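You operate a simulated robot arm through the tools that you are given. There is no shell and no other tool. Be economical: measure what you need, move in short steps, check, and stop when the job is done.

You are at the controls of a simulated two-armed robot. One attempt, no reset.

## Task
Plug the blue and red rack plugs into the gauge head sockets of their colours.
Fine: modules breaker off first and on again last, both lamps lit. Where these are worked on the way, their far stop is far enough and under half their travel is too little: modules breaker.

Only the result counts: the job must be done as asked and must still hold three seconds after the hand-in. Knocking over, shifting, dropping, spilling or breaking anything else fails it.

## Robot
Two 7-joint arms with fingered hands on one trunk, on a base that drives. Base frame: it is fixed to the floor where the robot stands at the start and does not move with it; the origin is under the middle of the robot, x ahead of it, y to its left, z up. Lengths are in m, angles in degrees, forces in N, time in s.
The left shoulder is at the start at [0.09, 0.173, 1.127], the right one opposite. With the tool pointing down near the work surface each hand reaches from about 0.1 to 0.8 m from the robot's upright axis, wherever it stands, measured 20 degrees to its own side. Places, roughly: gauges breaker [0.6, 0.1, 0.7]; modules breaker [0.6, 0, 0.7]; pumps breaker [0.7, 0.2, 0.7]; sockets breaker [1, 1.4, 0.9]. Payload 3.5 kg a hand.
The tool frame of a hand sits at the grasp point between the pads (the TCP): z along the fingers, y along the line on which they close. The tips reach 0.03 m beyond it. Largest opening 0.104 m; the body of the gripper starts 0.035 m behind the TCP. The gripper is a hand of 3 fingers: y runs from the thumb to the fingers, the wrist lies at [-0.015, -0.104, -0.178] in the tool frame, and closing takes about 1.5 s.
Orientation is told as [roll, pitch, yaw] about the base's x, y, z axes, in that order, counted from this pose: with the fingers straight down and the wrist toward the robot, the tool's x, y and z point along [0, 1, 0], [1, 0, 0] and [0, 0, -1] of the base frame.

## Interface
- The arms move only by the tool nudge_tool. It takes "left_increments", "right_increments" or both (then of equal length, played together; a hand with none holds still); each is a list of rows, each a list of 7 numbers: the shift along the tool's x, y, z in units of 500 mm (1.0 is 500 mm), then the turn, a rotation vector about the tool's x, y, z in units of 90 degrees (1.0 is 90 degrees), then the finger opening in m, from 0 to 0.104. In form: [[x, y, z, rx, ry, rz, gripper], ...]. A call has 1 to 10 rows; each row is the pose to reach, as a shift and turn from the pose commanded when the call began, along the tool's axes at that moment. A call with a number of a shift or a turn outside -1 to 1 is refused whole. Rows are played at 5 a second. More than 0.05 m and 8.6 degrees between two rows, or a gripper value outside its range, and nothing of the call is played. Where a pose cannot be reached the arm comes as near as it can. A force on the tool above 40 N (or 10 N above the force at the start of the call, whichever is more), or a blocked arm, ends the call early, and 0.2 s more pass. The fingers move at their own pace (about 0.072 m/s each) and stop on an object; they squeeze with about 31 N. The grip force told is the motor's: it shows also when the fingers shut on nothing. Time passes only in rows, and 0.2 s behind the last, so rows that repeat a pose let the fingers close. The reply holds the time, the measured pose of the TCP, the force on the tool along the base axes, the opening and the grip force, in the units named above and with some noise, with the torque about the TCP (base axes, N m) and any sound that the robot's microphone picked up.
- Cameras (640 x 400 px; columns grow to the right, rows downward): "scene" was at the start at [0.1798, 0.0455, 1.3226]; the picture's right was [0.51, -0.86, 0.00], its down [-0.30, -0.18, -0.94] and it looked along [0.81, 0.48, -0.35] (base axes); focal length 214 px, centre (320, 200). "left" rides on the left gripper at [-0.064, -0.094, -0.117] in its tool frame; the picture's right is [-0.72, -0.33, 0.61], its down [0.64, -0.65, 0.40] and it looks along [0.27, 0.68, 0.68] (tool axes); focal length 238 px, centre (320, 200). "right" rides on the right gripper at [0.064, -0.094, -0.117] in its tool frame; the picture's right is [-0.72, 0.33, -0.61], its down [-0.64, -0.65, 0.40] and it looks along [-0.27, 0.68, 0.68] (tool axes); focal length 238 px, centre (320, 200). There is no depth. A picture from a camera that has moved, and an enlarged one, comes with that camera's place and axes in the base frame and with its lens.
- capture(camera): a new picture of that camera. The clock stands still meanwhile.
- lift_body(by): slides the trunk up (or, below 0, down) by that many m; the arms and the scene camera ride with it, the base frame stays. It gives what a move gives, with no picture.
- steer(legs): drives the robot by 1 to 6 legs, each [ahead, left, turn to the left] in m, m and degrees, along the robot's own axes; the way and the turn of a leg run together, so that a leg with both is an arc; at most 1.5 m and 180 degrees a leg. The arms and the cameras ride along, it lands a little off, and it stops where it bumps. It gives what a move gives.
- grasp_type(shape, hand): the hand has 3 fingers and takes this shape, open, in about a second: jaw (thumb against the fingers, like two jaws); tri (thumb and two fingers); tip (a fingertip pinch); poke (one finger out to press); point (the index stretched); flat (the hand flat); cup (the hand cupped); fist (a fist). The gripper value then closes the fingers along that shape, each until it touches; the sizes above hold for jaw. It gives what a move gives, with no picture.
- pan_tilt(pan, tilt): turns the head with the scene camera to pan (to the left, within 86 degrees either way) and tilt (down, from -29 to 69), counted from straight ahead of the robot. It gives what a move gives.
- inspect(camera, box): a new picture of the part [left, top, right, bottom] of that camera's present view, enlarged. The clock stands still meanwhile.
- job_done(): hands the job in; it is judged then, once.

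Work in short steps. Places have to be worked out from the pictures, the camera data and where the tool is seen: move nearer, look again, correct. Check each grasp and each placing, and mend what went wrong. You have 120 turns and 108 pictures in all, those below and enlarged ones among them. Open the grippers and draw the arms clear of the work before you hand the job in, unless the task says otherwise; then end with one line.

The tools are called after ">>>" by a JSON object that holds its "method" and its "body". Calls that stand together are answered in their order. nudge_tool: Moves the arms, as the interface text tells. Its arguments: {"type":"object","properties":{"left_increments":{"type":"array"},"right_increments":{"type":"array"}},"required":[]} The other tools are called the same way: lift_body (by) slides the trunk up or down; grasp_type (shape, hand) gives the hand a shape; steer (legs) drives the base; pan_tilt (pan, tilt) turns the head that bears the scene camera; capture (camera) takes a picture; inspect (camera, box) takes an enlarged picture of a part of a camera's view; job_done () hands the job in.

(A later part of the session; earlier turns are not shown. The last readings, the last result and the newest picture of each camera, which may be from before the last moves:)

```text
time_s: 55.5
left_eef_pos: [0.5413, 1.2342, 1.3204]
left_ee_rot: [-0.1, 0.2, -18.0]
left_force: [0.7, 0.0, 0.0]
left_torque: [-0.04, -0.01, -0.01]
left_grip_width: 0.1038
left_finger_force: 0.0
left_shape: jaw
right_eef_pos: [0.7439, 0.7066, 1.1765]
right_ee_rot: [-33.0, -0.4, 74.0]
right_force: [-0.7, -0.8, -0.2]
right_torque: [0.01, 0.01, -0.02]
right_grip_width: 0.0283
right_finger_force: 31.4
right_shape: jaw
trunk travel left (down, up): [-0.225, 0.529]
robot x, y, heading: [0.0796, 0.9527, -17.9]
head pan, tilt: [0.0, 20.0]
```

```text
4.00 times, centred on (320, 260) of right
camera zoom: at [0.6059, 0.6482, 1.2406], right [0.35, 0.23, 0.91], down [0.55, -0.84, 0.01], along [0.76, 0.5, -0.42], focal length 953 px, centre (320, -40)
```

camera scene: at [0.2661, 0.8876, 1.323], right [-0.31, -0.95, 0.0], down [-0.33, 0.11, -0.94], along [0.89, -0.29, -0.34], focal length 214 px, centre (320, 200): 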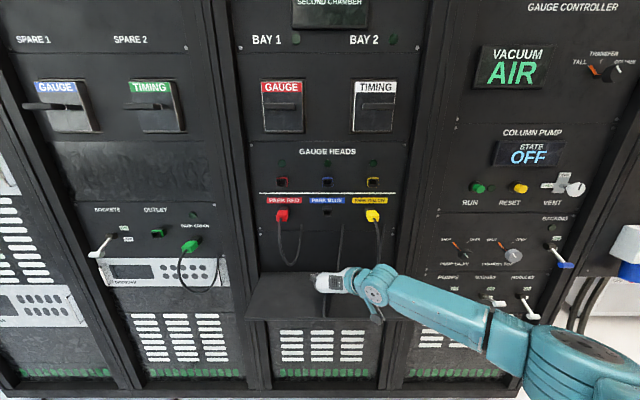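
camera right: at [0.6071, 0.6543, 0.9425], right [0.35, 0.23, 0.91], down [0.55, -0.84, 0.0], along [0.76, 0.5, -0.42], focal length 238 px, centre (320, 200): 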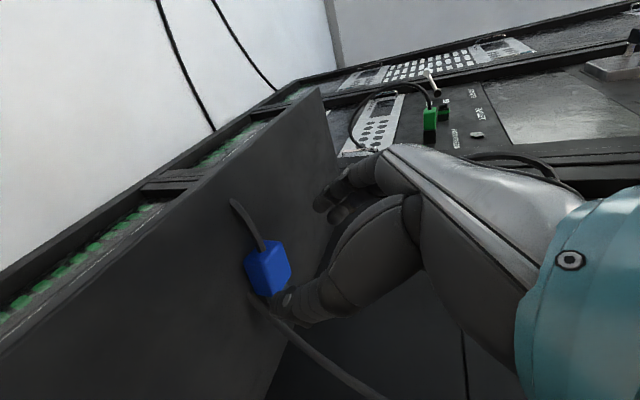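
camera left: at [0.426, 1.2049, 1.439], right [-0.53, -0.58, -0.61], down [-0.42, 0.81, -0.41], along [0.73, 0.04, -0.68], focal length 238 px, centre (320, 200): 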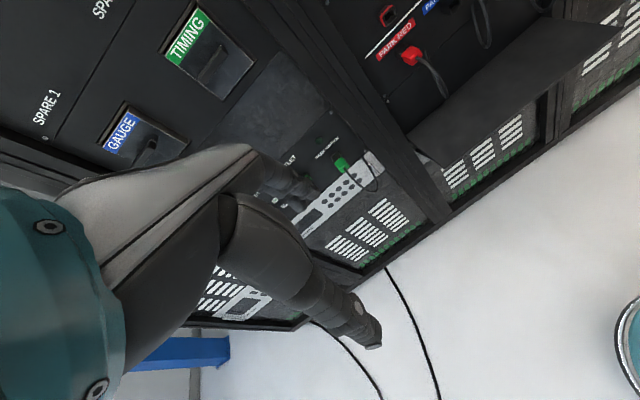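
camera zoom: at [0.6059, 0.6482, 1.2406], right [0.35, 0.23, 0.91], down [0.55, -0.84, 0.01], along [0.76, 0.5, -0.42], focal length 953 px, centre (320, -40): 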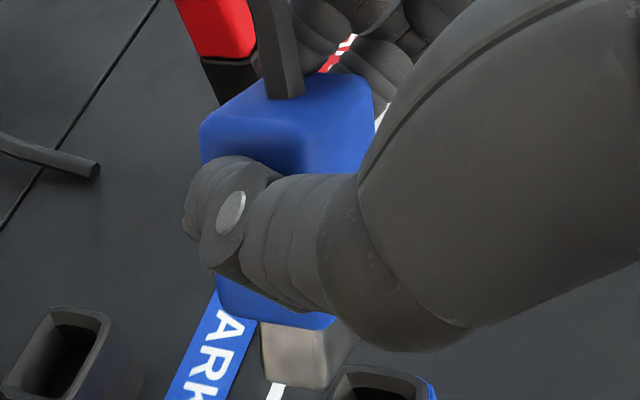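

The plug is yawed ≈20° (nose right) and ~3° nose-down in the pinch. I compensate by turning the hand 20° left about the vertical, plus 3° nose-up.

>>> {"method": "nudge_tool", "body": {"right_increments": [[0, 0, 0, -0.04, -0.011, -0.062, 0], [0, 0, 0, -0.08, -0.022, -0.125, 0], [0, 0, 0, -0.121, -0.033, -0.187, 0], [0, 0, 0, -0.121, -0.033, -0.187, 0]]}}

>>> {"method": "inspect", "body": {"camera": "scene", "box": [304, 163, 352, 199]}}

>>> {"method": "inspect", "body": {"camera": "right", "box": [250, 210, 370, 330]}}

```text
time_s: 56.5
left_eef_pos: [0.5409, 1.2362, 1.3198]
left_ee_rot: [-0.1, 0.1, -18.0]
left_force: [-0.1, -0.5, -0.7]
left_torque: [0.02, 0.01, -0.01]
left_grip_width: 0.1038
left_finger_force: 0.0
left_shape: jaw
right_eef_pos: [0.7203, 0.7089, 1.1653]
right_ee_rot: [-36.0, 0.3, 94.1]
right_force: [0.2, -0.8, -0.5]
right_torque: [0.0, 0.02, 0.0]
right_grip_width: 0.0284
right_finger_force: 30.9
right_shape: jaw
right hand out of reach, approached as far as the arm can: row 1, 2, 3, 4
trunk travel left (down, up): [-0.225, 0.529]
robot x, y, heading: [0.0816, 0.9514, -18.1]
head pan, tilt: [0.0, 20.0]
```

```text
11.11 times, centred on (328, 181) of scene
camera zoom: at [0.2657, 0.8879, 1.3231], right [-0.31, -0.95, 0.0], down [-0.33, 0.11, -0.94], along [0.89, -0.29, -0.34], focal length 2383 px, centre (231, 411)
```

zoom: 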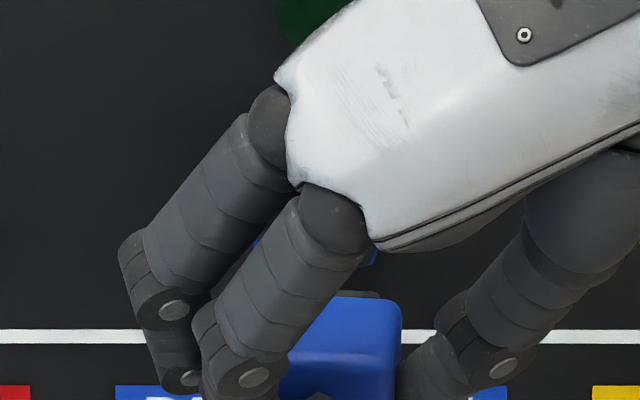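

```text
3.33 times, centred on (310, 270) of right
camera zoom: at [0.6075, 0.6063, 1.2228], right [0.2, 0.35, 0.92], down [0.8, -0.6, 0.05], along [0.57, 0.72, -0.39], focal length 794 px, centre (353, -33)
```

zoom: 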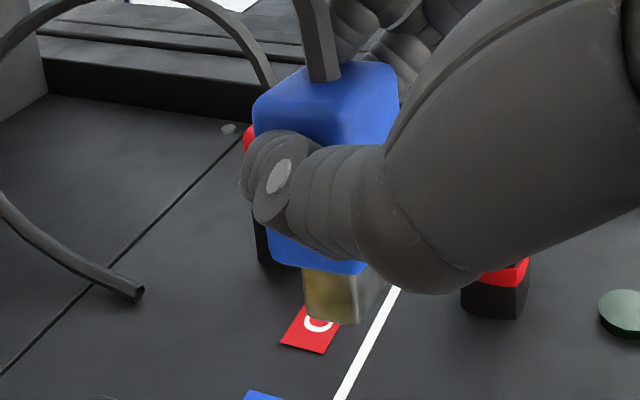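

Now the plug is nearly square to the rack (within ~5°). Nose end ≈ (A 0.517, L 0.894, z 1.156); I advance 5 cm and 1 cm left, keeping orientation, then view.

>>> {"method": "nudge_tool", "body": {"right_increments": [[-0.02, -0.005, 0.017, 0, 0, 0, 0], [-0.04, -0.009, 0.034, 0, 0, 0, 0], [-0.06, -0.013, 0.05, 0, 0, 0, 0], [-0.077, -0.017, 0.066, 0, 0, 0, 0]]}}

>>> {"method": "capture", "body": {"camera": "right"}}

>>> {"method": "capture", "body": {"camera": "scene"}}

```text
time_s: 57.5
left_eef_pos: [0.5416, 1.2343, 1.3191]
left_ee_rot: [-0.1, 0.1, -18.1]
left_force: [-0.2, 1.1, 0.2]
left_torque: [0.03, 0.0, 0.0]
left_grip_width: 0.1036
left_finger_force: 0.1
left_shape: jaw
right_eef_pos: [0.724, 0.7087, 1.1528]
right_ee_rot: [-36.1, 0.3, 94.0]
right_force: [0.0, -0.2, -0.6]
right_torque: [0.02, 0.04, -0.02]
right_grip_width: 0.0282
right_finger_force: 30.8
right_shape: jaw
right hand out of reach, approached as far as the arm can: row 1, 2, 3, 4
trunk travel left (down, up): [-0.225, 0.529]
robot x, y, heading: [0.082, 0.9509, -18.2]
head pan, tilt: [0.0, 20.0]
```

```text
38 pictures are left
camera right: at [0.6118, 0.6062, 1.2109], right [0.2, 0.35, 0.92], down [0.8, -0.6, 0.05], along [0.57, 0.72, -0.39], focal length 238 px, centre (320, 200)
```

right: 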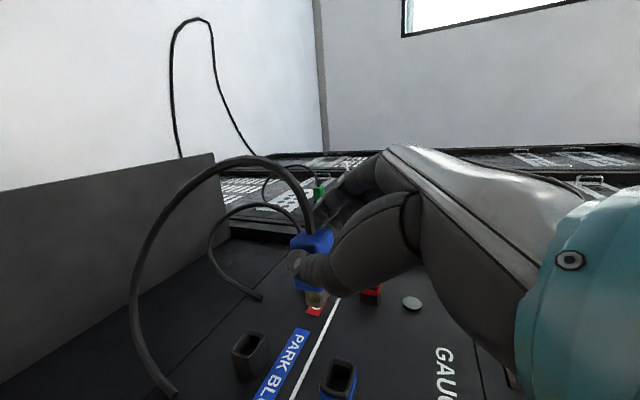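

```text
37 pictures are left
camera scene: at [0.2657, 0.8877, 1.3231], right [-0.31, -0.95, 0.0], down [-0.33, 0.11, -0.94], along [0.89, -0.29, -0.34], focal length 214 px, centre (320, 200)
```

scene: 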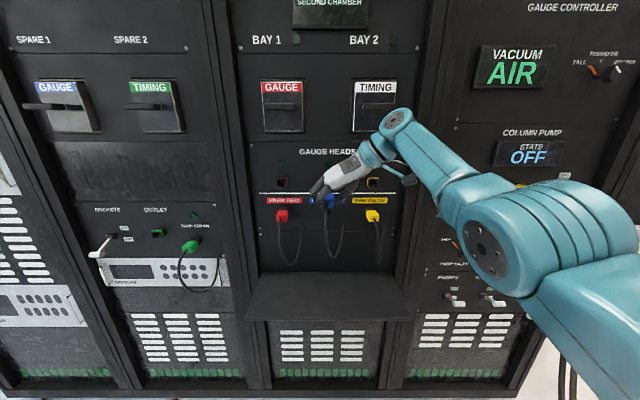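

The arm is at a joint limit in this yawed pose. Instead I'll turn the base left 20°: first undo the hand's yaw relative to the robot, then reposition the base.

>>> {"method": "nudge_tool", "body": {"right_increments": [[0, 0, 0, 0.04, 0, 0.062, 0], [0, 0, 0, 0.08, 0, 0.125, 0], [0, 0, 0, 0.121, 0, 0.187, 0], [0, 0, 0, 0.121, 0, 0.187, 0]]}}

>>> {"method": "steer", "body": {"legs": [[-0.06, 0, 0], [0, -0.24, 0], [0, 0, 20]]}}

>>> {"method": "capture", "body": {"camera": "right"}}

>>> {"method": "capture", "body": {"camera": "scene"}}

```text
time_s: 58.5
left_eef_pos: [0.5409, 1.2354, 1.3189]
left_ee_rot: [-0.1, 0.2, -18.1]
left_force: [-0.1, 0.1, -0.3]
left_torque: [-0.02, -0.02, 0.0]
left_grip_width: 0.1039
left_finger_force: 0.0
left_shape: jaw
right_eef_pos: [0.7563, 0.7034, 1.1656]
right_ee_rot: [-35.8, -0.8, 74.0]
right_force: [0.6, 0.3, -0.1]
right_torque: [0.01, 0.03, -0.03]
right_grip_width: 0.0281
right_finger_force: 30.7
right_shape: jaw
right hand out of reach, approached as far as the arm can: row 1, 2, 3, 4
trunk travel left (down, up): [-0.225, 0.529]
robot x, y, heading: [0.0816, 0.95, -18.0]
head pan, tilt: [0.0, 20.0]
```

```text
time_s: 61.9
left_eef_pos: [0.2858, 1.1665, 1.3194]
left_ee_rot: [-0.1, 0.1, 1.7]
left_force: [-0.5, 0.5, -0.4]
left_torque: [-0.05, -0.02, 0.01]
left_grip_width: 0.1038
left_finger_force: 0.1
left_shape: jaw
right_eef_pos: [0.668, 0.7397, 1.1654]
right_ee_rot: [-35.8, -0.8, 93.9]
right_force: [0.5, 0.4, -0.7]
right_torque: [-0.04, 0.0, 0.01]
right_grip_width: 0.0283
right_finger_force: 30.9
right_shape: jaw
trunk travel left (down, up): [-0.225, 0.529]
robot x, y, heading: [-0.0518, 0.7363, 1.7]
head pan, tilt: [0.0, 20.0]
```

```text
36 pictures are left
camera right: at [0.5566, 0.6363, 1.2213], right [0.2, 0.33, 0.92], down [0.8, -0.6, 0.04], along [0.57, 0.73, -0.38], focal length 238 px, centre (320, 200)
```

right: 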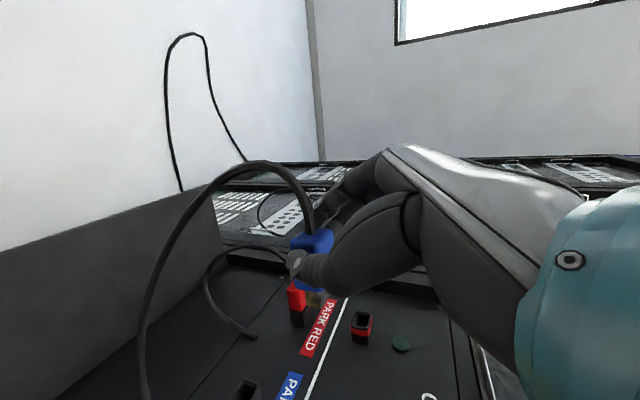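

```text
35 pictures are left
camera scene: at [0.1448, 0.7451, 1.3231], right [0.03, -1.0, 0.0], down [-0.34, -0.01, -0.94], along [0.94, 0.03, -0.34], focal length 214 px, centre (320, 200)
```

scene: 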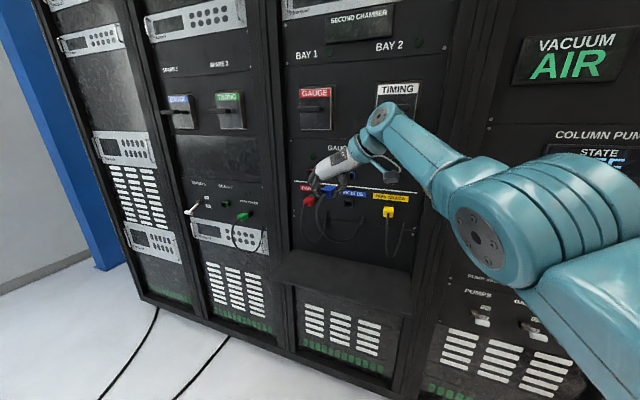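

Orientation is now as needed with the arm in a freer posture. I advance the hand 8 cm straight toward the panel.

>>> {"method": "nudge_tool", "body": {"right_increments": [[-0.04, -0.02, 0.029, 0, 0, 0, 0], [-0.08, -0.04, 0.058, 0, 0, 0, 0], [-0.12, -0.06, 0.087, 0, 0, 0, 0]]}}

>>> {"method": "capture", "body": {"camera": "right"}}

```text
time_s: 62.7
left_eef_pos: [0.2876, 1.1643, 1.3204]
left_ee_rot: [0.0, 0.2, 1.8]
left_force: [0.3, -0.2, 0.6]
left_torque: [-0.01, 0.01, -0.01]
left_grip_width: 0.1036
left_finger_force: 0.0
left_shape: jaw
right_eef_pos: [0.6866, 0.7035, 1.1352]
right_ee_rot: [-35.7, -0.8, 94.0]
right_force: [0.3, 0.1, -0.4]
right_torque: [0.03, 0.06, 0.04]
right_grip_width: 0.0279
right_finger_force: 30.7
right_shape: jaw
right hand out of reach, approached as far as the arm can: row 1, 2, 3
trunk travel left (down, up): [-0.225, 0.529]
robot x, y, heading: [-0.0509, 0.7418, 1.5]
head pan, tilt: [0.0, 20.0]
```

```text
34 pictures are left
camera right: at [0.5743, 0.5998, 1.1911], right [0.2, 0.33, 0.92], down [0.8, -0.6, 0.04], along [0.57, 0.73, -0.38], focal length 238 px, centre (320, 200)
```

right: 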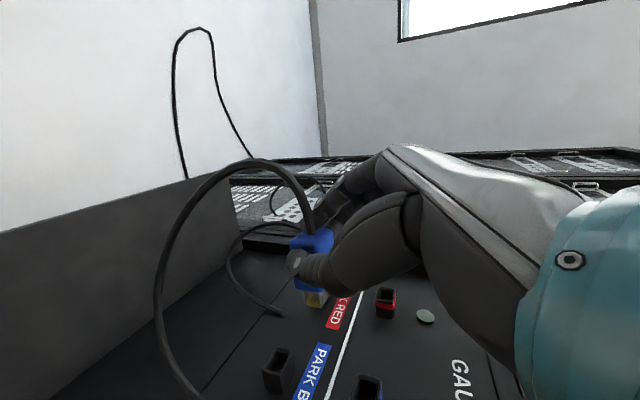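

Still limited at this shoulder height; reach was fine when the hand was higher relative to the shoulder. I lower the trunk 0.12 and raise the hand by the arm instead.

>>> {"method": "lift_body", "body": {"by": -0.14}}

>>> {"method": "nudge_tool", "body": {"right_increments": [[-0.045, 0.011, -0.055, 0, 0, 0, 0], [-0.09, 0.022, -0.11, 0, 0, 0, 0], [-0.135, 0.033, -0.165, 0, 0, 0, 0], [-0.18, 0.0445, -0.22, 0, 0, 0, 0], [-0.216, 0.0445, -0.265, 0, 0, 0, 0]]}}

>>> {"method": "capture", "body": {"camera": "right"}}

```text
time_s: 64.4
left_eef_pos: [0.2848, 1.1657, 1.181]
left_ee_rot: [0.0, 0.1, 1.8]
left_force: [-0.4, 0.1, 0.0]
left_torque: [0.01, 0.01, 0.01]
left_grip_width: 0.1038
left_finger_force: 0.0
left_shape: jaw
right_eef_pos: [0.7338, 0.7063, 0.8897]
right_ee_rot: [-26.4, -1.1, 94.0]
right_force: [-0.4, 0.5, -1.3]
right_torque: [-0.02, -0.01, -0.03]
right_grip_width: 0.0284
right_finger_force: 31.1
right_shape: jaw
trunk travel left (down, up): [-0.085, 0.669]
robot x, y, heading: [-0.0499, 0.7428, 1.7]
head pan, tilt: [0.0, 20.0]
```

```text
time_s: 65.6
left_eef_pos: [0.2853, 1.1644, 1.1796]
left_ee_rot: [-0.2, 0.0, 1.8]
left_force: [-0.8, 0.5, -0.5]
left_torque: [-0.01, -0.03, -0.04]
left_grip_width: 0.1037
left_finger_force: 0.1
left_shape: jaw
right_eef_pos: [0.7016, 0.7151, 1.0207]
right_ee_rot: [-26.4, -1.2, 94.0]
right_force: [0.8, 0.3, -0.1]
right_torque: [-0.04, 0.02, -0.03]
right_grip_width: 0.0267
right_finger_force: 31.6
right_shape: jaw
right hand out of reach, approached as far as the arm can: row 1, 2, 3, 4, 5
trunk travel left (down, up): [-0.085, 0.669]
robot x, y, heading: [-0.0481, 0.7409, 2.2]
head pan, tilt: [0.0, 20.0]
```

```text
33 pictures are left
camera right: at [0.5997, 0.6125, 1.0959], right [0.35, 0.33, 0.88], down [0.8, -0.6, -0.09], along [0.49, 0.73, -0.47], focal length 238 px, centre (320, 200)
```

right: 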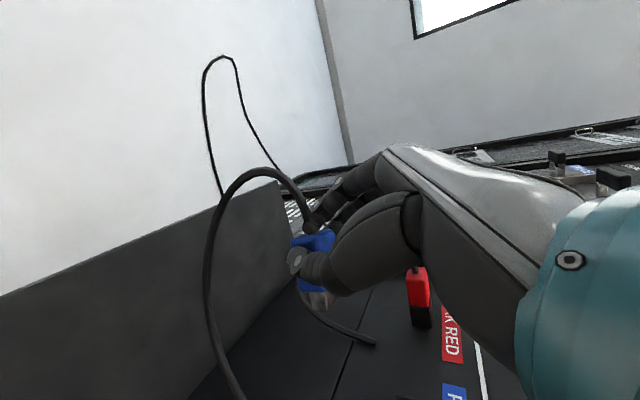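

The trunk move leaned the arm away and the limit persists, so this posture is a dead end. I return: trunk up, base back to its earlier square pose, and I'll re-lay the plug and regrip at the shallower 32° pitch that worked well.

>>> {"method": "lift_body", "body": {"by": 0.14}}

>>> {"method": "steer", "body": {"legs": [[0, 0, -20], [0, 0.25, 0], [0.05, 0, 0]]}}

>>> {"method": "capture", "body": {"camera": "scene"}}

```text
time_s: 67.3
left_eef_pos: [0.2873, 1.1657, 1.3188]
left_ee_rot: [-0.1, 0.3, 1.7]
left_force: [-1.2, 0.7, -1.0]
left_torque: [-0.01, 0.03, 0.02]
left_grip_width: 0.1038
left_finger_force: 0.1
left_shape: jaw
right_eef_pos: [0.6337, 0.7108, 1.2577]
right_ee_rot: [-35.5, -0.7, 94.0]
right_force: [-0.4, 0.1, -0.8]
right_torque: [0.01, 0.02, -0.03]
right_grip_width: 0.0264
right_finger_force: 31.6
right_shape: jaw
trunk travel left (down, up): [-0.225, 0.529]
robot x, y, heading: [-0.0482, 0.7437, 1.7]
head pan, tilt: [0.0, 20.0]
```

```text
time_s: 70.7
left_eef_pos: [0.5391, 1.2448, 1.3192]
left_ee_rot: [0.0, 0.2, -18.2]
left_force: [0.6, 0.2, -0.1]
left_torque: [0.05, 0.04, 0.02]
left_grip_width: 0.1036
left_finger_force: 0.0
left_shape: jaw
right_eef_pos: [0.7079, 0.6992, 1.2567]
right_ee_rot: [-35.5, -0.7, 74.0]
right_force: [1.8, -0.5, -1.1]
right_torque: [0.02, 0.04, 0.02]
right_grip_width: 0.0263
right_finger_force: 30.8
right_shape: jaw
trunk travel left (down, up): [-0.225, 0.529]
robot x, y, heading: [0.0758, 0.9616, -18.3]
head pan, tilt: [0.0, 20.0]
```

```text
32 pictures are left
camera scene: at [0.2615, 0.8978, 1.3228], right [-0.31, -0.95, 0.0], down [-0.33, 0.11, -0.94], along [0.89, -0.29, -0.34], focal length 214 px, centre (320, 200)
```

scene: 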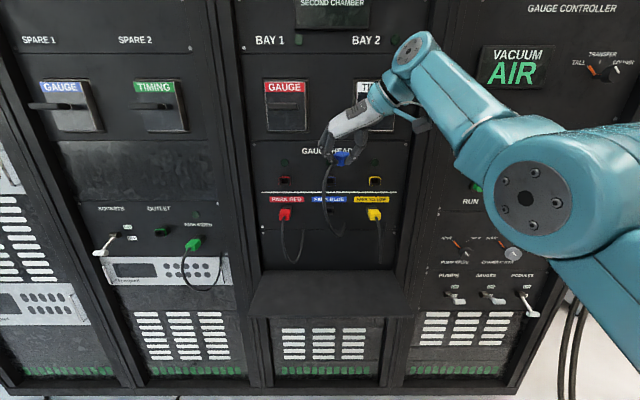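

The opening has dropped to 26 mm, suggesting the plug re-squared in the pinch. I zoom to check.

>>> {"method": "inspect", "body": {"camera": "scene", "box": [310, 130, 382, 184]}}

>>> {"method": "inspect", "body": {"camera": "right", "box": [250, 190, 370, 320]}}

```text
7.41 times, centred on (346, 157) of scene
camera zoom: at [0.2615, 0.8978, 1.3228], right [-0.31, -0.95, 0.0], down [-0.33, 0.11, -0.94], along [0.89, -0.29, -0.34], focal length 1589 px, centre (127, 518)
```

zoom: 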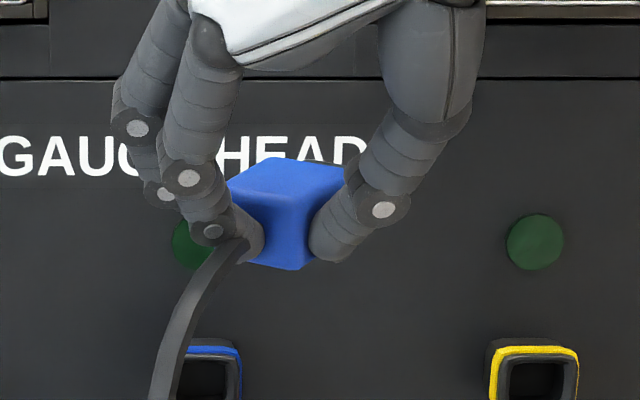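

```text
3.08 times, centred on (310, 255) of right
camera zoom: at [0.5677, 0.6408, 1.3145], right [0.31, 0.24, 0.92], down [0.55, -0.84, 0.03], along [0.78, 0.49, -0.39], focal length 733 px, centre (351, 31)
```

zoom: 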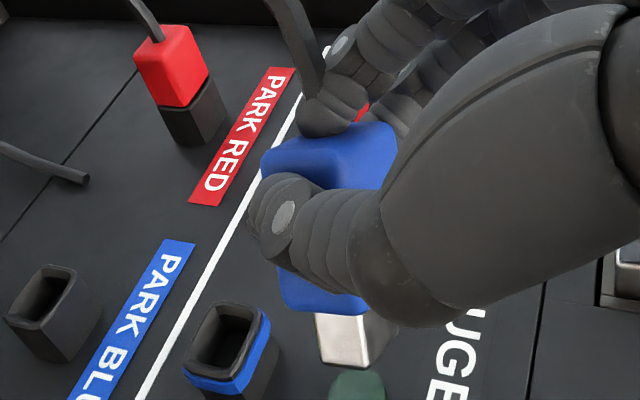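

The plug is still yawed ~25°. I lower it back onto the shelf in this hand pose.

>>> {"method": "nudge_tool", "body": {"right_increments": [[0.042, 0.004, 0.074, 0, 0, 0, 0], [0.084, 0.008, 0.148, 0, 0, 0, 0], [0.126, 0.012, 0.222, 0, 0, 0, 0], [0.168, 0.016, 0.296, 0, 0, 0, 0], [0.21, 0.02, 0.37, 0, 0, 0, 0], [0.252, 0.024, 0.444, 0, 0, 0, 0], [0.294, 0.028, 0.518, 0, 0, 0, 0], [0.336, 0.032, 0.592, 0, 0, 0, 0], [0.378, 0.036, 0.666, 0, 0, 0, 0], [0.415, 0.037, 0.732, 0, 0, 0, 0]]}}

>>> {"method": "inspect", "body": {"camera": "right", "box": [220, 160, 420, 340]}}

```text
time_s: 72.9
left_eef_pos: [0.5356, 1.2446, 1.3202]
left_ee_rot: [-0.1, 0.2, -18.3]
left_force: [0.0, 1.0, -0.1]
left_torque: [0.01, -0.03, -0.01]
left_grip_width: 0.104
left_finger_force: 0.0
left_shape: jaw
right_eef_pos: [0.7635, 0.7075, 0.8362]
right_ee_rot: [-35.4, -0.7, 74.0]
right_force: [-0.2, 1.1, -1.3]
right_torque: [0.0, 0.05, -0.01]
right_grip_width: 0.026
right_finger_force: 30.4
right_shape: jaw
right hand out of reach, approached as far as the arm can: row 1, 2, 3, 4, 5, 6, 7, 8, 9, 10
trunk travel left (down, up): [-0.225, 0.529]
robot x, y, heading: [0.0779, 0.9571, -18.1]
head pan, tilt: [0.0, 20.0]
```

```text
2.22 times, centred on (320, 250) of right
camera zoom: at [0.6232, 0.65, 0.8945], right [0.31, 0.24, 0.92], down [0.55, -0.84, 0.03], along [0.78, 0.49, -0.39], focal length 530 px, centre (320, 89)
```

zoom: 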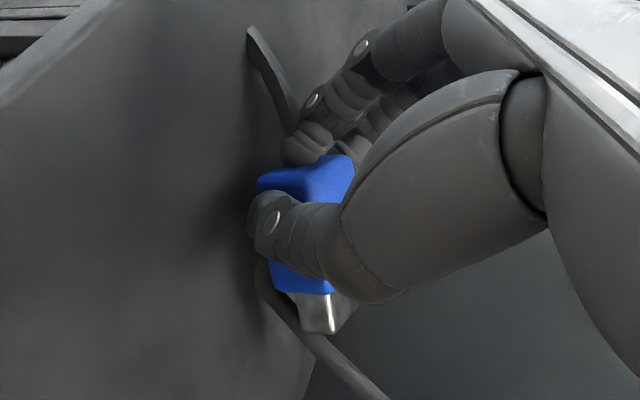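

It's just above the shelf. I lower the last few millimetres and open, then withdraw backward-up.

>>> {"method": "nudge_tool", "body": {"right_increments": [[0.007, 0, 0.012, 0, 0, 0, 0.0], [0.007, 0, 0.012, 0, 0, 0, 0.03], [0.007, 0, 0.012, 0, 0, 0, 0.05], [0.007, 0, 0.012, 0, 0, 0, 0.07], [0.007, 0, 0.012, 0, 0, 0, 0.08], [-0.005, 0, -0.03, 0, 0, 0, 0.08], [-0.01, 0, -0.1, 0, 0, 0, 0.08], [-0.01, 0, -0.18, 0, 0, 0, 0.08], [-0.01, 0, -0.26, 0, 0, 0, 0.08]]}}

>>> {"method": "pan_tilt", "body": {"pan": 0, "tilt": 50}}

>>> {"method": "inspect", "body": {"camera": "scene", "box": [280, 90, 380, 190]}}

>>> {"method": "inspect", "body": {"camera": "right", "box": [180, 160, 380, 340]}}

```text
time_s: 74.9
left_eef_pos: [0.5358, 1.245, 1.3203]
left_ee_rot: [0.0, 0.1, -18.2]
left_force: [0.0, -0.4, -0.2]
left_torque: [-0.02, 0.01, 0.02]
left_grip_width: 0.1038
left_finger_force: 0.0
left_shape: jaw
right_eef_pos: [0.7805, 0.7184, 0.9394]
right_ee_rot: [-35.4, -0.6, 74.1]
right_force: [-0.3, 0.4, -0.5]
right_torque: [0.0, 0.02, 0.03]
right_grip_width: 0.0797
right_finger_force: 0.1
right_shape: jaw
right hand out of reach, approached as far as the arm can: row 6, 7, 8, 9
trunk travel left (down, up): [-0.225, 0.529]
robot x, y, heading: [0.0787, 0.9596, -18.4]
head pan, tilt: [0.0, 20.0]
```

```text
time_s: 75.8
left_eef_pos: [0.5357, 1.2452, 1.3194]
left_ee_rot: [-0.1, 0.2, -18.1]
left_force: [0.0, -0.7, -0.4]
left_torque: [0.03, 0.01, 0.01]
left_grip_width: 0.1035
left_finger_force: 0.0
left_shape: jaw
right_eef_pos: [0.7801, 0.7191, 0.9389]
right_ee_rot: [-35.4, -0.6, 74.0]
right_force: [0.4, -0.6, 0.3]
right_torque: [-0.04, -0.02, 0.02]
right_grip_width: 0.0798
right_finger_force: 0.1
right_shape: jaw
trunk travel left (down, up): [-0.225, 0.529]
robot x, y, heading: [0.0823, 0.9588, -18.2]
head pan, tilt: [0.0, 50.0]
```

```text
4.00 times, centred on (330, 140) of scene
camera zoom: at [0.2447, 0.9031, 1.2776], right [-0.31, -0.95, 0.0], down [-0.73, 0.24, -0.64], along [0.61, -0.2, -0.77], focal length 858 px, centre (280, 440)
```

zoom: 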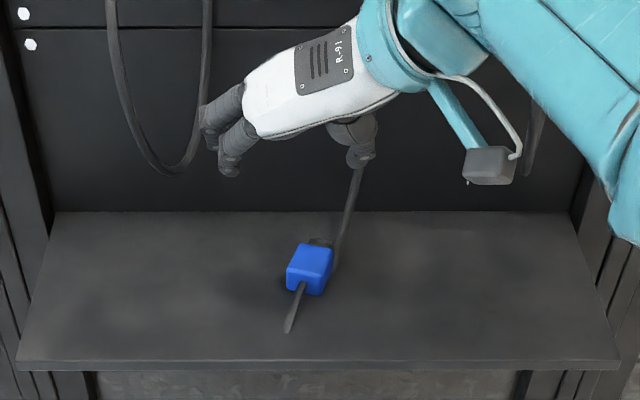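

```text
2.22 times, centred on (280, 250) of right
camera zoom: at [0.6397, 0.6597, 0.9956], right [0.31, 0.24, 0.92], down [0.55, -0.84, 0.03], along [0.78, 0.49, -0.39], focal length 530 px, centre (409, 89)
```

zoom: 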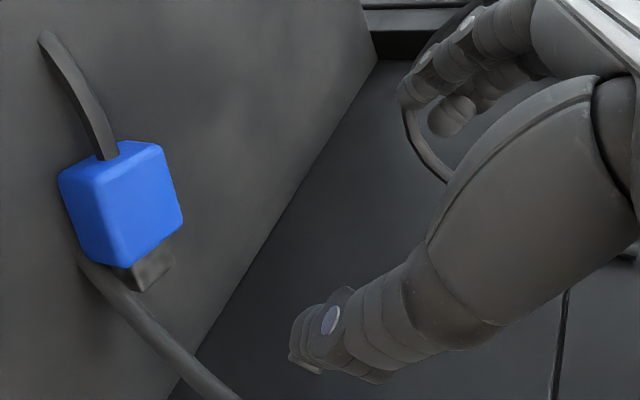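

Clear view: plug on the shelf with rear at (A 0.524, L 0.912), yawed 12° nose-right. I set the hand to 32° pitch and yaw −12° to match, hovering behind it.

>>> {"method": "nudge_tool", "body": {"right_increments": [[0.036, 0, 0, 0.022, -0.062, 0.032, 0.07], [0.072, 0, 0, 0.045, -0.125, 0.064, 0.07], [0.108, 0, 0, 0.068, -0.19, 0.096, 0.07], [0.143, 0, -0.006, 0.09, -0.25, 0.127, 0.07], [0.143, 0, -0.006, 0.09, -0.25, 0.127, 0.07]]}}

>>> {"method": "inspect", "body": {"camera": "scene", "box": [280, 90, 380, 190]}}

```text
time_s: 77.0
left_eef_pos: [0.5371, 1.2448, 1.318]
left_ee_rot: [-0.1, 0.2, -18.2]
left_force: [-0.1, 0.2, 0.2]
left_torque: [0.01, 0.02, 0.02]
left_grip_width: 0.1037
left_finger_force: 0.0
left_shape: jaw
right_eef_pos: [0.8263, 0.7327, 0.8741]
right_ee_rot: [-57.6, -3.5, 60.3]
right_force: [0.3, 0.8, -1.0]
right_torque: [0.0, -0.02, -0.03]
right_grip_width: 0.0704
right_finger_force: 0.0
right_shape: jaw
right hand out of reach, approached as far as the arm can: row 1, 2, 3, 4, 5
trunk travel left (down, up): [-0.225, 0.529]
robot x, y, heading: [0.0765, 0.9608, -18.0]
head pan, tilt: [0.0, 50.0]
```

```text
4.00 times, centred on (330, 140) of scene
camera zoom: at [0.2446, 0.903, 1.2775], right [-0.31, -0.95, 0.0], down [-0.73, 0.24, -0.64], along [0.61, -0.2, -0.77], focal length 858 px, centre (280, 440)
```

zoom: 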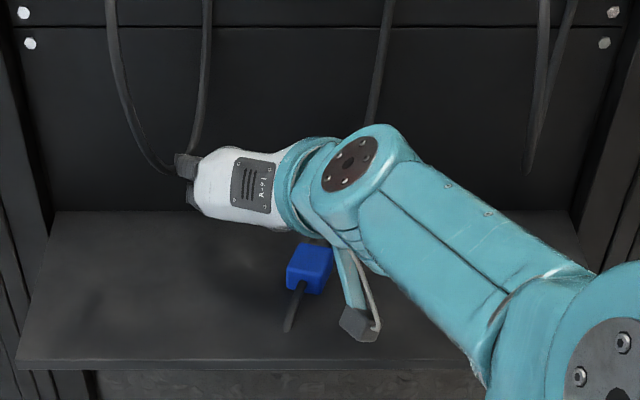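

The arm got stuck in a poor joint posture (ended over the shelf, 2 cm beyond target, not touching anything). I go back up to the horizontal neutral posture that worked, to restart from there.

>>> {"method": "nudge_tool", "body": {"right_increments": [[-0.04, 0, -0.045, 0, 0, 0, 0.07], [-0.08, 0, -0.09, -0.02, -0.05, -0.014, 0.07], [-0.12, 0, -0.135, -0.045, -0.1, -0.028, 0.07], [-0.16, 0, -0.18, -0.068, -0.15, -0.042, 0.07], [-0.2, 0, -0.225, -0.09, -0.2, -0.057, 0.07], [-0.24, 0, -0.27, -0.113, -0.25, -0.071, 0.07], [-0.274, 0, -0.314, -0.113, -0.25, -0.071, 0.07], [-0.274, 0, -0.314, -0.113, -0.25, -0.071, 0.07]]}}

```text
time_s: 78.6
left_eef_pos: [0.5375, 1.2452, 1.3192]
left_ee_rot: [-0.1, 0.1, -18.3]
left_force: [-0.7, -0.2, 0.5]
left_torque: [0.02, 0.02, 0.01]
left_grip_width: 0.1039
left_finger_force: 0.1
left_shape: jaw
right_eef_pos: [0.8621, 0.7479, 1.0353]
right_ee_rot: [-79.0, -0.2, 72.3]
right_force: [-5.8, -3.7, -17.1]
right_torque: [-0.67, 0.37, 0.15]
right_grip_width: 0.0686
right_finger_force: 0.0
right_shape: jaw
right hand out of reach, approached as far as the arm can: row 1, 2, 3, 4, 5, 6, 7
trunk travel left (down, up): [-0.225, 0.529]
robot x, y, heading: [0.0789, 0.9601, -18.3]
head pan, tilt: [0.0, 50.0]
stopped in row 7 (right hand): the force on the tool passed its limit at 46 N (the readings are from after the stop); the commanded pose is now the measured one
```

Something touched (46 N). I look right away before moving further.

>>> {"method": "pan_tilt", "body": {"pan": 0, "tilt": 25}}

>>> {"method": "inspect", "body": {"camera": "scene", "box": [220, 110, 420, 260]}}

>>> {"method": "capture", "body": {"camera": "right"}}

```text
time_s: 79.5
left_eef_pos: [0.5379, 1.2432, 1.3204]
left_ee_rot: [0.0, 0.2, -18.3]
left_force: [0.4, -0.1, 0.4]
left_torque: [-0.01, 0.03, 0.02]
left_grip_width: 0.1039
left_finger_force: 0.1
left_shape: jaw
right_eef_pos: [0.863, 0.7486, 1.037]
right_ee_rot: [-79.0, -0.2, 72.4]
right_force: [-12.8, -4.6, -24.7]
right_torque: [-1.03, 0.58, 0.43]
right_grip_width: 0.0686
right_finger_force: 0.1
right_shape: jaw
trunk travel left (down, up): [-0.225, 0.529]
robot x, y, heading: [0.0781, 0.9619, -18.3]
head pan, tilt: [0.0, 25.0]
```

```text
2.67 times, centred on (320, 185) of scene
camera zoom: at [0.2598, 0.8969, 1.3146], right [-0.31, -0.95, 0.0], down [-0.4, 0.13, -0.91], along [0.86, -0.28, -0.42], focal length 572 px, centre (320, 240)
```

zoom: 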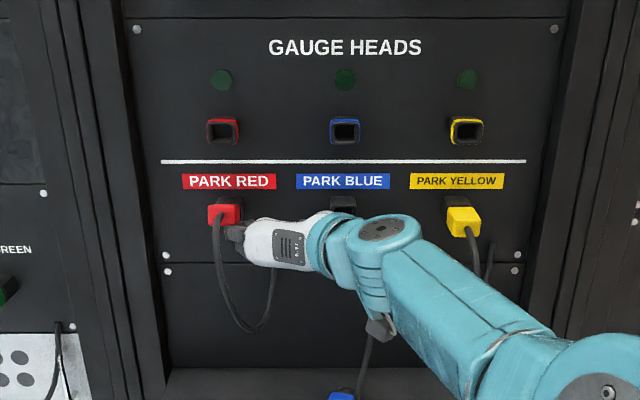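

```text
24 pictures are left
camera right: at [0.7136, 0.6972, 0.996], right [-0.35, 0.45, 0.82], down [0.3, -0.78, 0.55], along [0.89, 0.43, 0.14], focal length 238 px, centre (320, 200)
```

right: 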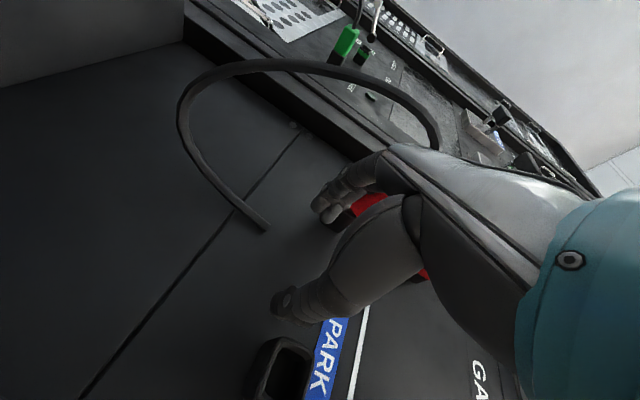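

The fingers are pressing under the (still parked) red plug. I lower 2.5 cm to release it; next I'll back the base off since the arm is folded too tightly.

>>> {"method": "nudge_tool", "body": {"right_increments": [[0.025, 0, 0, 0, 0, 0, 0.07], [0.05, 0, 0, 0, 0, 0, 0.07]]}}

```text
time_s: 80.1
left_eef_pos: [0.5366, 1.2461, 1.3209]
left_ee_rot: [0.0, 0.2, -18.3]
left_force: [0.6, 0.7, -0.5]
left_torque: [-0.02, 0.05, -0.03]
left_grip_width: 0.1035
left_finger_force: 0.1
left_shape: jaw
right_eef_pos: [0.862, 0.7531, 1.0201]
right_ee_rot: [-79.7, -0.6, 72.3]
right_force: [-0.7, 0.1, -0.1]
right_torque: [0.01, -0.02, 0.01]
right_grip_width: 0.0697
right_finger_force: 0.0
right_shape: jaw
trunk travel left (down, up): [-0.225, 0.529]
robot x, y, heading: [0.0754, 0.9602, -18.4]
head pan, tilt: [0.0, 25.0]
```

Free of contact now. I drive the base straight back 0.14, carrying the hand with it.

>>> {"method": "steer", "body": {"legs": [[-0.14, 0, 0]]}}

>>> {"method": "nudge_tool", "body": {"right_increments": [[-0.02, -0.02, 0, 0, 0, 0, 0.07], [-0.05, -0.05, 0, 0, 0, 0, 0.07]]}}

```text
time_s: 81.5
left_eef_pos: [0.4158, 1.2851, 1.3206]
left_ee_rot: [-0.1, -0.1, -18.4]
left_force: [-0.2, -0.4, 0.0]
left_torque: [-0.02, 0.0, 0.02]
left_grip_width: 0.1035
left_finger_force: 0.0
left_shape: jaw
right_eef_pos: [0.7408, 0.7913, 1.0183]
right_ee_rot: [-79.6, -0.5, 72.4]
right_force: [0.6, 0.5, -0.1]
right_torque: [0.01, -0.03, -0.01]
right_grip_width: 0.0698
right_finger_force: 0.1
right_shape: jaw
trunk travel left (down, up): [-0.225, 0.529]
robot x, y, heading: [-0.0449, 0.9984, -17.9]
head pan, tilt: [0.0, 25.0]
stopped in leg 1: the robot was blocked; the commanded pose is now the measured one
```

```text
time_s: 82.2
left_eef_pos: [0.4137, 1.2838, 1.3218]
left_ee_rot: [0.1, -0.1, -18.2]
left_force: [0.2, 0.2, 0.4]
left_torque: [0.01, 0.0, 0.02]
left_grip_width: 0.1038
left_finger_force: 0.1
left_shape: jaw
right_eef_pos: [0.7406, 0.7642, 1.0433]
right_ee_rot: [-79.8, -0.5, 72.4]
right_force: [-0.9, 0.4, 0.5]
right_torque: [0.04, -0.02, 0.01]
right_grip_width: 0.0704
right_finger_force: 0.0
right_shape: jaw
right hand out of reach, approached as far as the arm can: row 2
trunk travel left (down, up): [-0.225, 0.529]
robot x, y, heading: [-0.0433, 1.0039, -18.3]
head pan, tilt: [0.0, 25.0]
```

The base backed 13 cm. Now from this horizontal posture I pitch to 32°, yaw −12°, hovering behind/above the blue plug on the shelf.

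>>> {"method": "nudge_tool", "body": {"right_increments": [[0.05, -0.01, 0.002, 0.02, 0.04, 0.004, 0.07], [0.1, -0.02, 0.004, 0.044, 0.08, 0.008, 0.07], [0.15, -0.03, 0.006, 0.066, 0.125, 0.012, 0.07], [0.2, -0.04, 0.009, 0.088, 0.165, 0.016, 0.07], [0.25, -0.05, 0.011, 0.11, 0.205, 0.02, 0.07], [0.288, -0.06, 0.013, 0.131, 0.245, 0.023, 0.07]]}}

>>> {"method": "inspect", "body": {"camera": "right", "box": [180, 140, 400, 340]}}

```text
time_s: 83.5
left_eef_pos: [0.4147, 1.2836, 1.3202]
left_ee_rot: [0.1, 0.0, -18.1]
left_force: [-0.6, -1.2, 0.5]
left_torque: [0.0, 0.02, 0.02]
left_grip_width: 0.1035
left_finger_force: 0.0
left_shape: jaw
right_eef_pos: [0.7077, 0.7461, 0.8989]
right_ee_rot: [-57.7, 1.9, 60.6]
right_force: [-0.6, -0.6, 0.3]
right_torque: [0.01, -0.01, 0.0]
right_grip_width: 0.0703
right_finger_force: 0.0
right_shape: jaw
right hand out of reach, approached as far as the arm can: row 2, 6
trunk travel left (down, up): [-0.225, 0.529]
robot x, y, heading: [-0.0467, 1.0037, -18.3]
head pan, tilt: [0.0, 25.0]
```

```text
2.00 times, centred on (290, 240) of right
camera zoom: at [0.547, 0.7285, 0.9109], right [0.06, 0.38, 0.92], down [0.28, -0.89, 0.35], along [0.96, 0.24, -0.16], focal length 477 px, centre (380, 120)
```

zoom: 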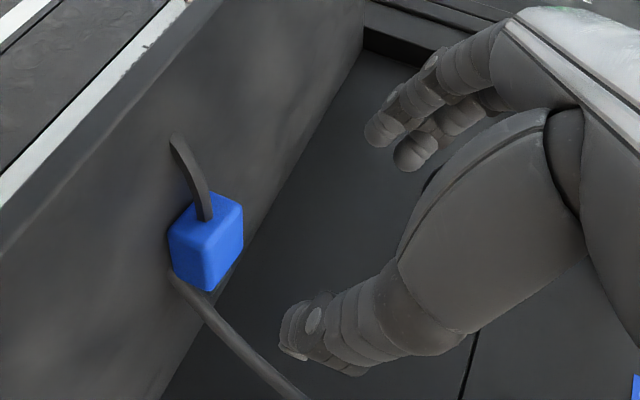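

Good approach posture; plug estimated at rear (A≈0.535, L≈0.918) from the hand camera. I move in to just behind/above it and check.

>>> {"method": "nudge_tool", "body": {"right_increments": [[0.004, 0.003, 0.05, 0, 0, 0, 0.07], [0.01, 0.007, 0.1, 0, 0, 0, 0.07], [0.016, 0.011, 0.158, 0, 0, 0, 0.07]]}}

>>> {"method": "inspect", "body": {"camera": "right", "box": [210, 140, 410, 340]}}

```text
time_s: 84.3
left_eef_pos: [0.4156, 1.2855, 1.3206]
left_ee_rot: [0.0, 0.1, -18.3]
left_force: [0.4, 0.5, -0.4]
left_torque: [-0.03, 0.01, 0.01]
left_grip_width: 0.1039
left_finger_force: 0.2
left_shape: jaw
right_eef_pos: [0.703, 0.7242, 0.8666]
right_ee_rot: [-57.8, 2.0, 60.8]
right_force: [0.0, 0.2, -1.4]
right_torque: [0.03, 0.01, 0.01]
right_grip_width: 0.0701
right_finger_force: 0.1
right_shape: jaw
right hand out of reach, approached as far as the arm can: row 1, 2, 3
trunk travel left (down, up): [-0.225, 0.529]
robot x, y, heading: [-0.0435, 0.9995, -18.1]
head pan, tilt: [0.0, 25.0]
```

```text
2.00 times, centred on (310, 240) of right
camera zoom: at [0.541, 0.7076, 0.8782], right [0.06, 0.38, 0.92], down [0.28, -0.89, 0.35], along [0.96, 0.24, -0.16], focal length 477 px, centre (340, 120)
```

zoom: 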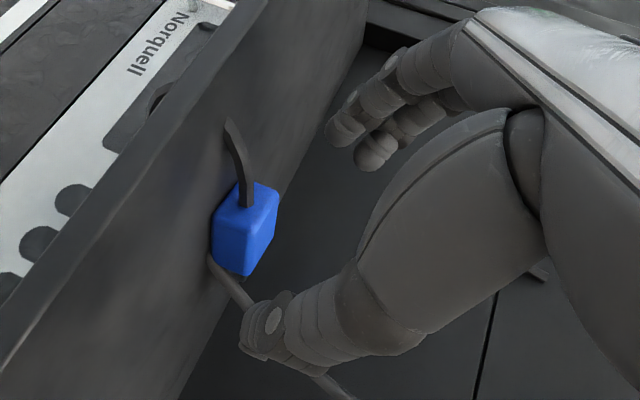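

The arm now tops out at ~0.80 m ahead. I retract the hand 10 cm first (verify), then drive the base forward.

>>> {"method": "nudge_tool", "body": {"right_increments": [[0.024, -0.013, -0.062, 0, 0, 0, 0.07], [0.048, -0.026, -0.125, 0, 0, 0, 0.07], [0.071, -0.04, -0.187, 0, 0, 0, 0.07]]}}

```text
time_s: 85.2
left_eef_pos: [0.4146, 1.2845, 1.3209]
left_ee_rot: [0.0, 0.0, -18.2]
left_force: [0.0, -0.6, 0.8]
left_torque: [-0.01, 0.01, -0.01]
left_grip_width: 0.1039
left_finger_force: 0.1
left_shape: jaw
right_eef_pos: [0.6055, 0.7561, 0.8873]
right_ee_rot: [-57.6, 2.0, 60.7]
right_force: [0.4, 0.1, 0.0]
right_torque: [0.0, -0.02, 0.0]
right_grip_width: 0.0702
right_finger_force: 0.1
right_shape: jaw
trunk travel left (down, up): [-0.225, 0.529]
robot x, y, heading: [-0.0447, 0.9969, -18.2]
head pan, tilt: [0.0, 25.0]
```

Retracted cleanly. Now the base forward 0.14 (hand will end ~5 cm behind the plug).

>>> {"method": "steer", "body": {"legs": [[0.14, 0, 0]]}}

>>> {"method": "inspect", "body": {"camera": "right", "box": [190, 140, 410, 340]}}

```text
time_s: 86.5
left_eef_pos: [0.5471, 1.2414, 1.3209]
left_ee_rot: [-0.1, 0.0, -18.3]
left_force: [0.1, 0.6, -0.5]
left_torque: [0.02, 0.0, 0.0]
left_grip_width: 0.1036
left_finger_force: 0.2
left_shape: jaw
right_eef_pos: [0.74, 0.7115, 0.8874]
right_ee_rot: [-57.7, 2.0, 60.7]
right_force: [-0.9, 0.0, -0.1]
right_torque: [0.03, -0.02, 0.01]
right_grip_width: 0.0701
right_finger_force: 0.0
right_shape: jaw
trunk travel left (down, up): [-0.225, 0.529]
robot x, y, heading: [0.0861, 0.9557, -18.3]
head pan, tilt: [0.0, 25.0]
```

```text
2.00 times, centred on (300, 240) of right
camera zoom: at [0.5775, 0.6944, 0.8991], right [0.06, 0.38, 0.92], down [0.28, -0.89, 0.35], along [0.96, 0.24, -0.16], focal length 477 px, centre (360, 120)
```

zoom: 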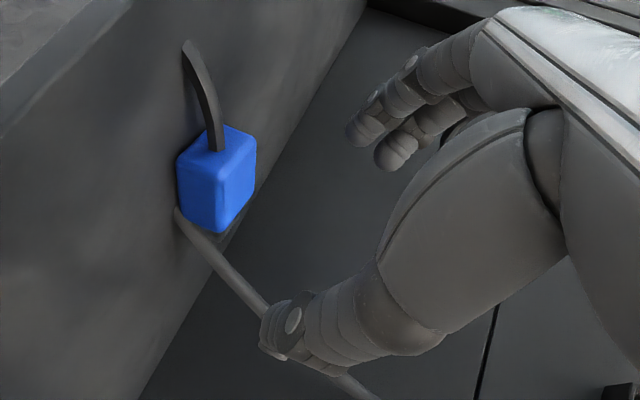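

Hand-eye estimate of plug rear: (A≈0.54, L≈0.924). I shift left and descend onto it, opening 70 mm.

>>> {"method": "nudge_tool", "body": {"right_increments": [[0.01, 0.04, 0.02, 0, 0, 0, 0.07], [0.02, 0.057, 0.06, 0, 0, 0, 0.07], [0.035, 0.057, 0.105, 0, 0, 0, 0.07], [0.05, 0.057, 0.145, 0, 0, 0, 0.07]]}}

>>> {"method": "inspect", "body": {"camera": "right", "box": [220, 140, 420, 340]}}

```text
time_s: 87.5
left_eef_pos: [0.5467, 1.2408, 1.3202]
left_ee_rot: [-0.1, 0.0, -18.3]
left_force: [0.3, -0.8, 0.1]
left_torque: [0.0, 0.01, -0.01]
left_grip_width: 0.1039
left_finger_force: 0.0
left_shape: jaw
right_eef_pos: [0.7927, 0.7109, 0.8262]
right_ee_rot: [-57.8, 2.0, 60.5]
right_force: [-0.9, 1.1, 0.0]
right_torque: [-0.01, -0.01, -0.01]
right_grip_width: 0.0702
right_finger_force: 0.1
right_shape: jaw
trunk travel left (down, up): [-0.225, 0.529]
robot x, y, heading: [0.085, 0.9557, -18.3]
head pan, tilt: [0.0, 25.0]
```

```text
2.00 times, centred on (320, 240) of right
camera zoom: at [0.6314, 0.6938, 0.8386], right [0.06, 0.38, 0.92], down [0.28, -0.89, 0.35], along [0.96, 0.24, -0.16], focal length 477 px, centre (320, 120)
```

zoom: 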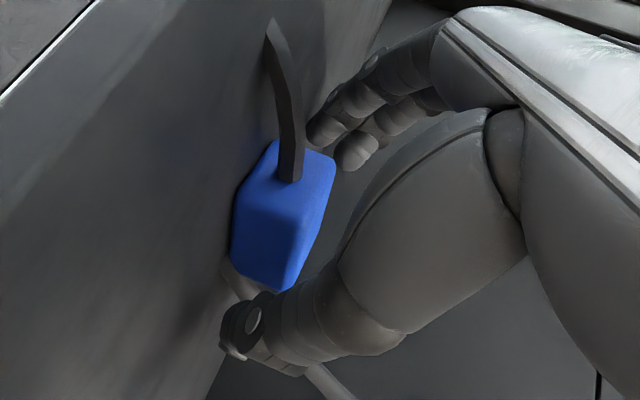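

The pads bracket the blue body nearly centrally. I shift ~4 mm back and 4 mm down, then close.

>>> {"method": "nudge_tool", "body": {"right_increments": [[0.011, -0.001, -0.003, 0, 0, 0, 0.06], [0.011, -0.001, -0.003, 0, 0, 0, 0.045], [0.011, -0.001, -0.003, 0, 0, 0, 0.03], [0.011, -0.001, -0.003, 0, 0, 0, 0.01], [0.011, -0.001, -0.003, 0, 0, 0, 0], [0.011, -0.001, -0.003, 0, 0, 0, 0], [0.011, -0.001, -0.003, 0, 0, 0, 0]]}}

>>> {"method": "nudge_tool", "body": {"right_increments": [[-0.05, 0, -0.03, 0, 0, 0, 0], [-0.1, 0, -0.06, 0, 0, 0, 0]]}}

>>> {"method": "inspect", "body": {"camera": "right", "box": [230, 160, 390, 320]}}

```text
time_s: 89.1
left_eef_pos: [0.5458, 1.2411, 1.3215]
left_ee_rot: [-0.1, -0.1, -18.3]
left_force: [0.5, 0.1, 0.3]
left_torque: [0.01, -0.03, 0.03]
left_grip_width: 0.1036
left_finger_force: 0.1
left_shape: jaw
right_eef_pos: [0.7884, 0.7132, 0.8239]
right_ee_rot: [-58.0, 1.9, 60.8]
right_force: [3.3, 1.3, 7.8]
right_torque: [0.03, -0.25, 0.04]
right_grip_width: 0.028
right_finger_force: 31.2
right_shape: jaw
trunk travel left (down, up): [-0.225, 0.529]
robot x, y, heading: [0.0881, 0.9562, -18.3]
head pan, tilt: [0.0, 25.0]
```

```text
time_s: 89.7
left_eef_pos: [0.5462, 1.2426, 1.3213]
left_ee_rot: [0.0, 0.0, -18.3]
left_force: [-0.2, -0.4, -0.4]
left_torque: [-0.01, 0.01, -0.01]
left_grip_width: 0.1039
left_finger_force: 0.0
left_shape: jaw
right_eef_pos: [0.7909, 0.7137, 0.8796]
right_ee_rot: [-57.7, 2.0, 60.7]
right_force: [-0.2, -0.3, -0.1]
right_torque: [0.04, 0.0, 0.02]
right_grip_width: 0.0279
right_finger_force: 31.3
right_shape: jaw
trunk travel left (down, up): [-0.225, 0.529]
robot x, y, heading: [0.0854, 0.9547, -18.3]
head pan, tilt: [0.0, 25.0]
```

```text
2.50 times, centred on (310, 240) of right
camera zoom: at [0.6292, 0.6968, 0.8926], right [0.06, 0.38, 0.92], down [0.28, -0.89, 0.35], along [0.96, 0.24, -0.16], focal length 596 px, centre (345, 100)
```

zoom: 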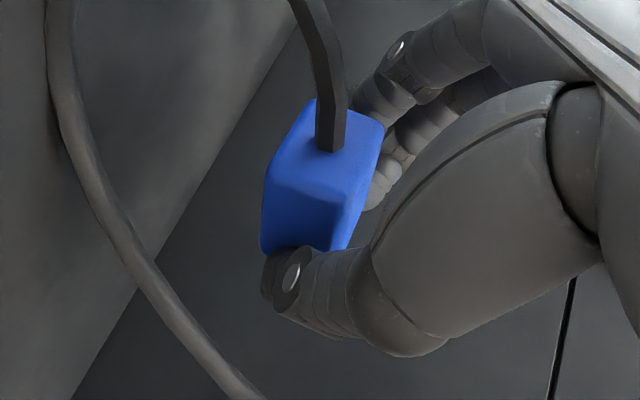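

Gripped and lifted; the plug is aligned with the hand within a few degrees (both ≈12° right). I raise to socket height, yawing left 12° to square up.

>>> {"method": "nudge_tool", "body": {"right_increments": [[-0.064, -0.008, -0.056, -0.016, 0, -0.01, 0], [-0.128, -0.016, -0.112, -0.032, 0, -0.02, 0], [-0.192, -0.024, -0.168, -0.048, 0, -0.03, 0], [-0.256, -0.032, -0.224, -0.065, 0, -0.041, 0], [-0.32, -0.04, -0.28, -0.081, 0, -0.051, 0], [-0.384, -0.048, -0.336, -0.097, 0, -0.061, 0], [-0.448, -0.055, -0.391, -0.113, 0, -0.071, 0], [-0.448, -0.055, -0.391, -0.113, 0, -0.071, 0]]}}

>>> {"method": "inspect", "body": {"camera": "right", "box": [190, 160, 390, 340]}}

>>> {"method": "inspect", "body": {"camera": "scene", "box": [290, 130, 370, 190]}}

```text
time_s: 91.5
left_eef_pos: [0.5469, 1.2416, 1.3225]
left_ee_rot: [0.0, 0.1, -18.4]
left_force: [0.2, -0.5, 0.2]
left_torque: [-0.02, 0.0, 0.05]
left_grip_width: 0.1039
left_finger_force: 0.1
left_shape: jaw
right_eef_pos: [0.7433, 0.7192, 1.1748]
right_ee_rot: [-57.3, 1.8, 72.7]
right_force: [1.0, 0.0, 0.1]
right_torque: [-0.04, 0.01, -0.01]
right_grip_width: 0.0278
right_finger_force: 31.4
right_shape: jaw
trunk travel left (down, up): [-0.225, 0.529]
robot x, y, heading: [0.0865, 0.9581, -18.3]
head pan, tilt: [0.0, 25.0]
```

```text
2.22 times, centred on (290, 250) of right
camera zoom: at [0.5891, 0.6691, 1.188], right [-0.02, 0.38, 0.93], down [0.46, -0.82, 0.34], along [0.89, 0.43, -0.16], focal length 530 px, centre (387, 89)
```

zoom: 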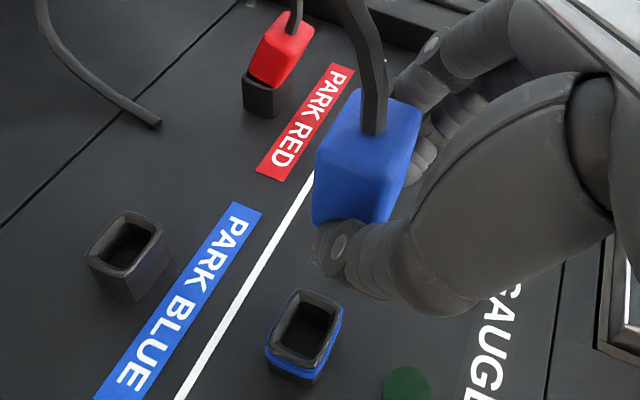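

```text
6.67 times, centred on (330, 160) of scene
camera zoom: at [0.2698, 0.8945, 1.3149], right [-0.31, -0.95, 0.0], down [-0.4, 0.13, -0.91], along [0.86, -0.28, -0.42], focal length 1430 px, centre (253, 467)
```

zoom: 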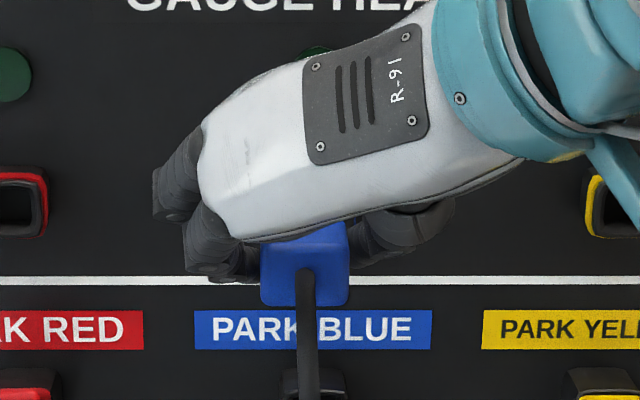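

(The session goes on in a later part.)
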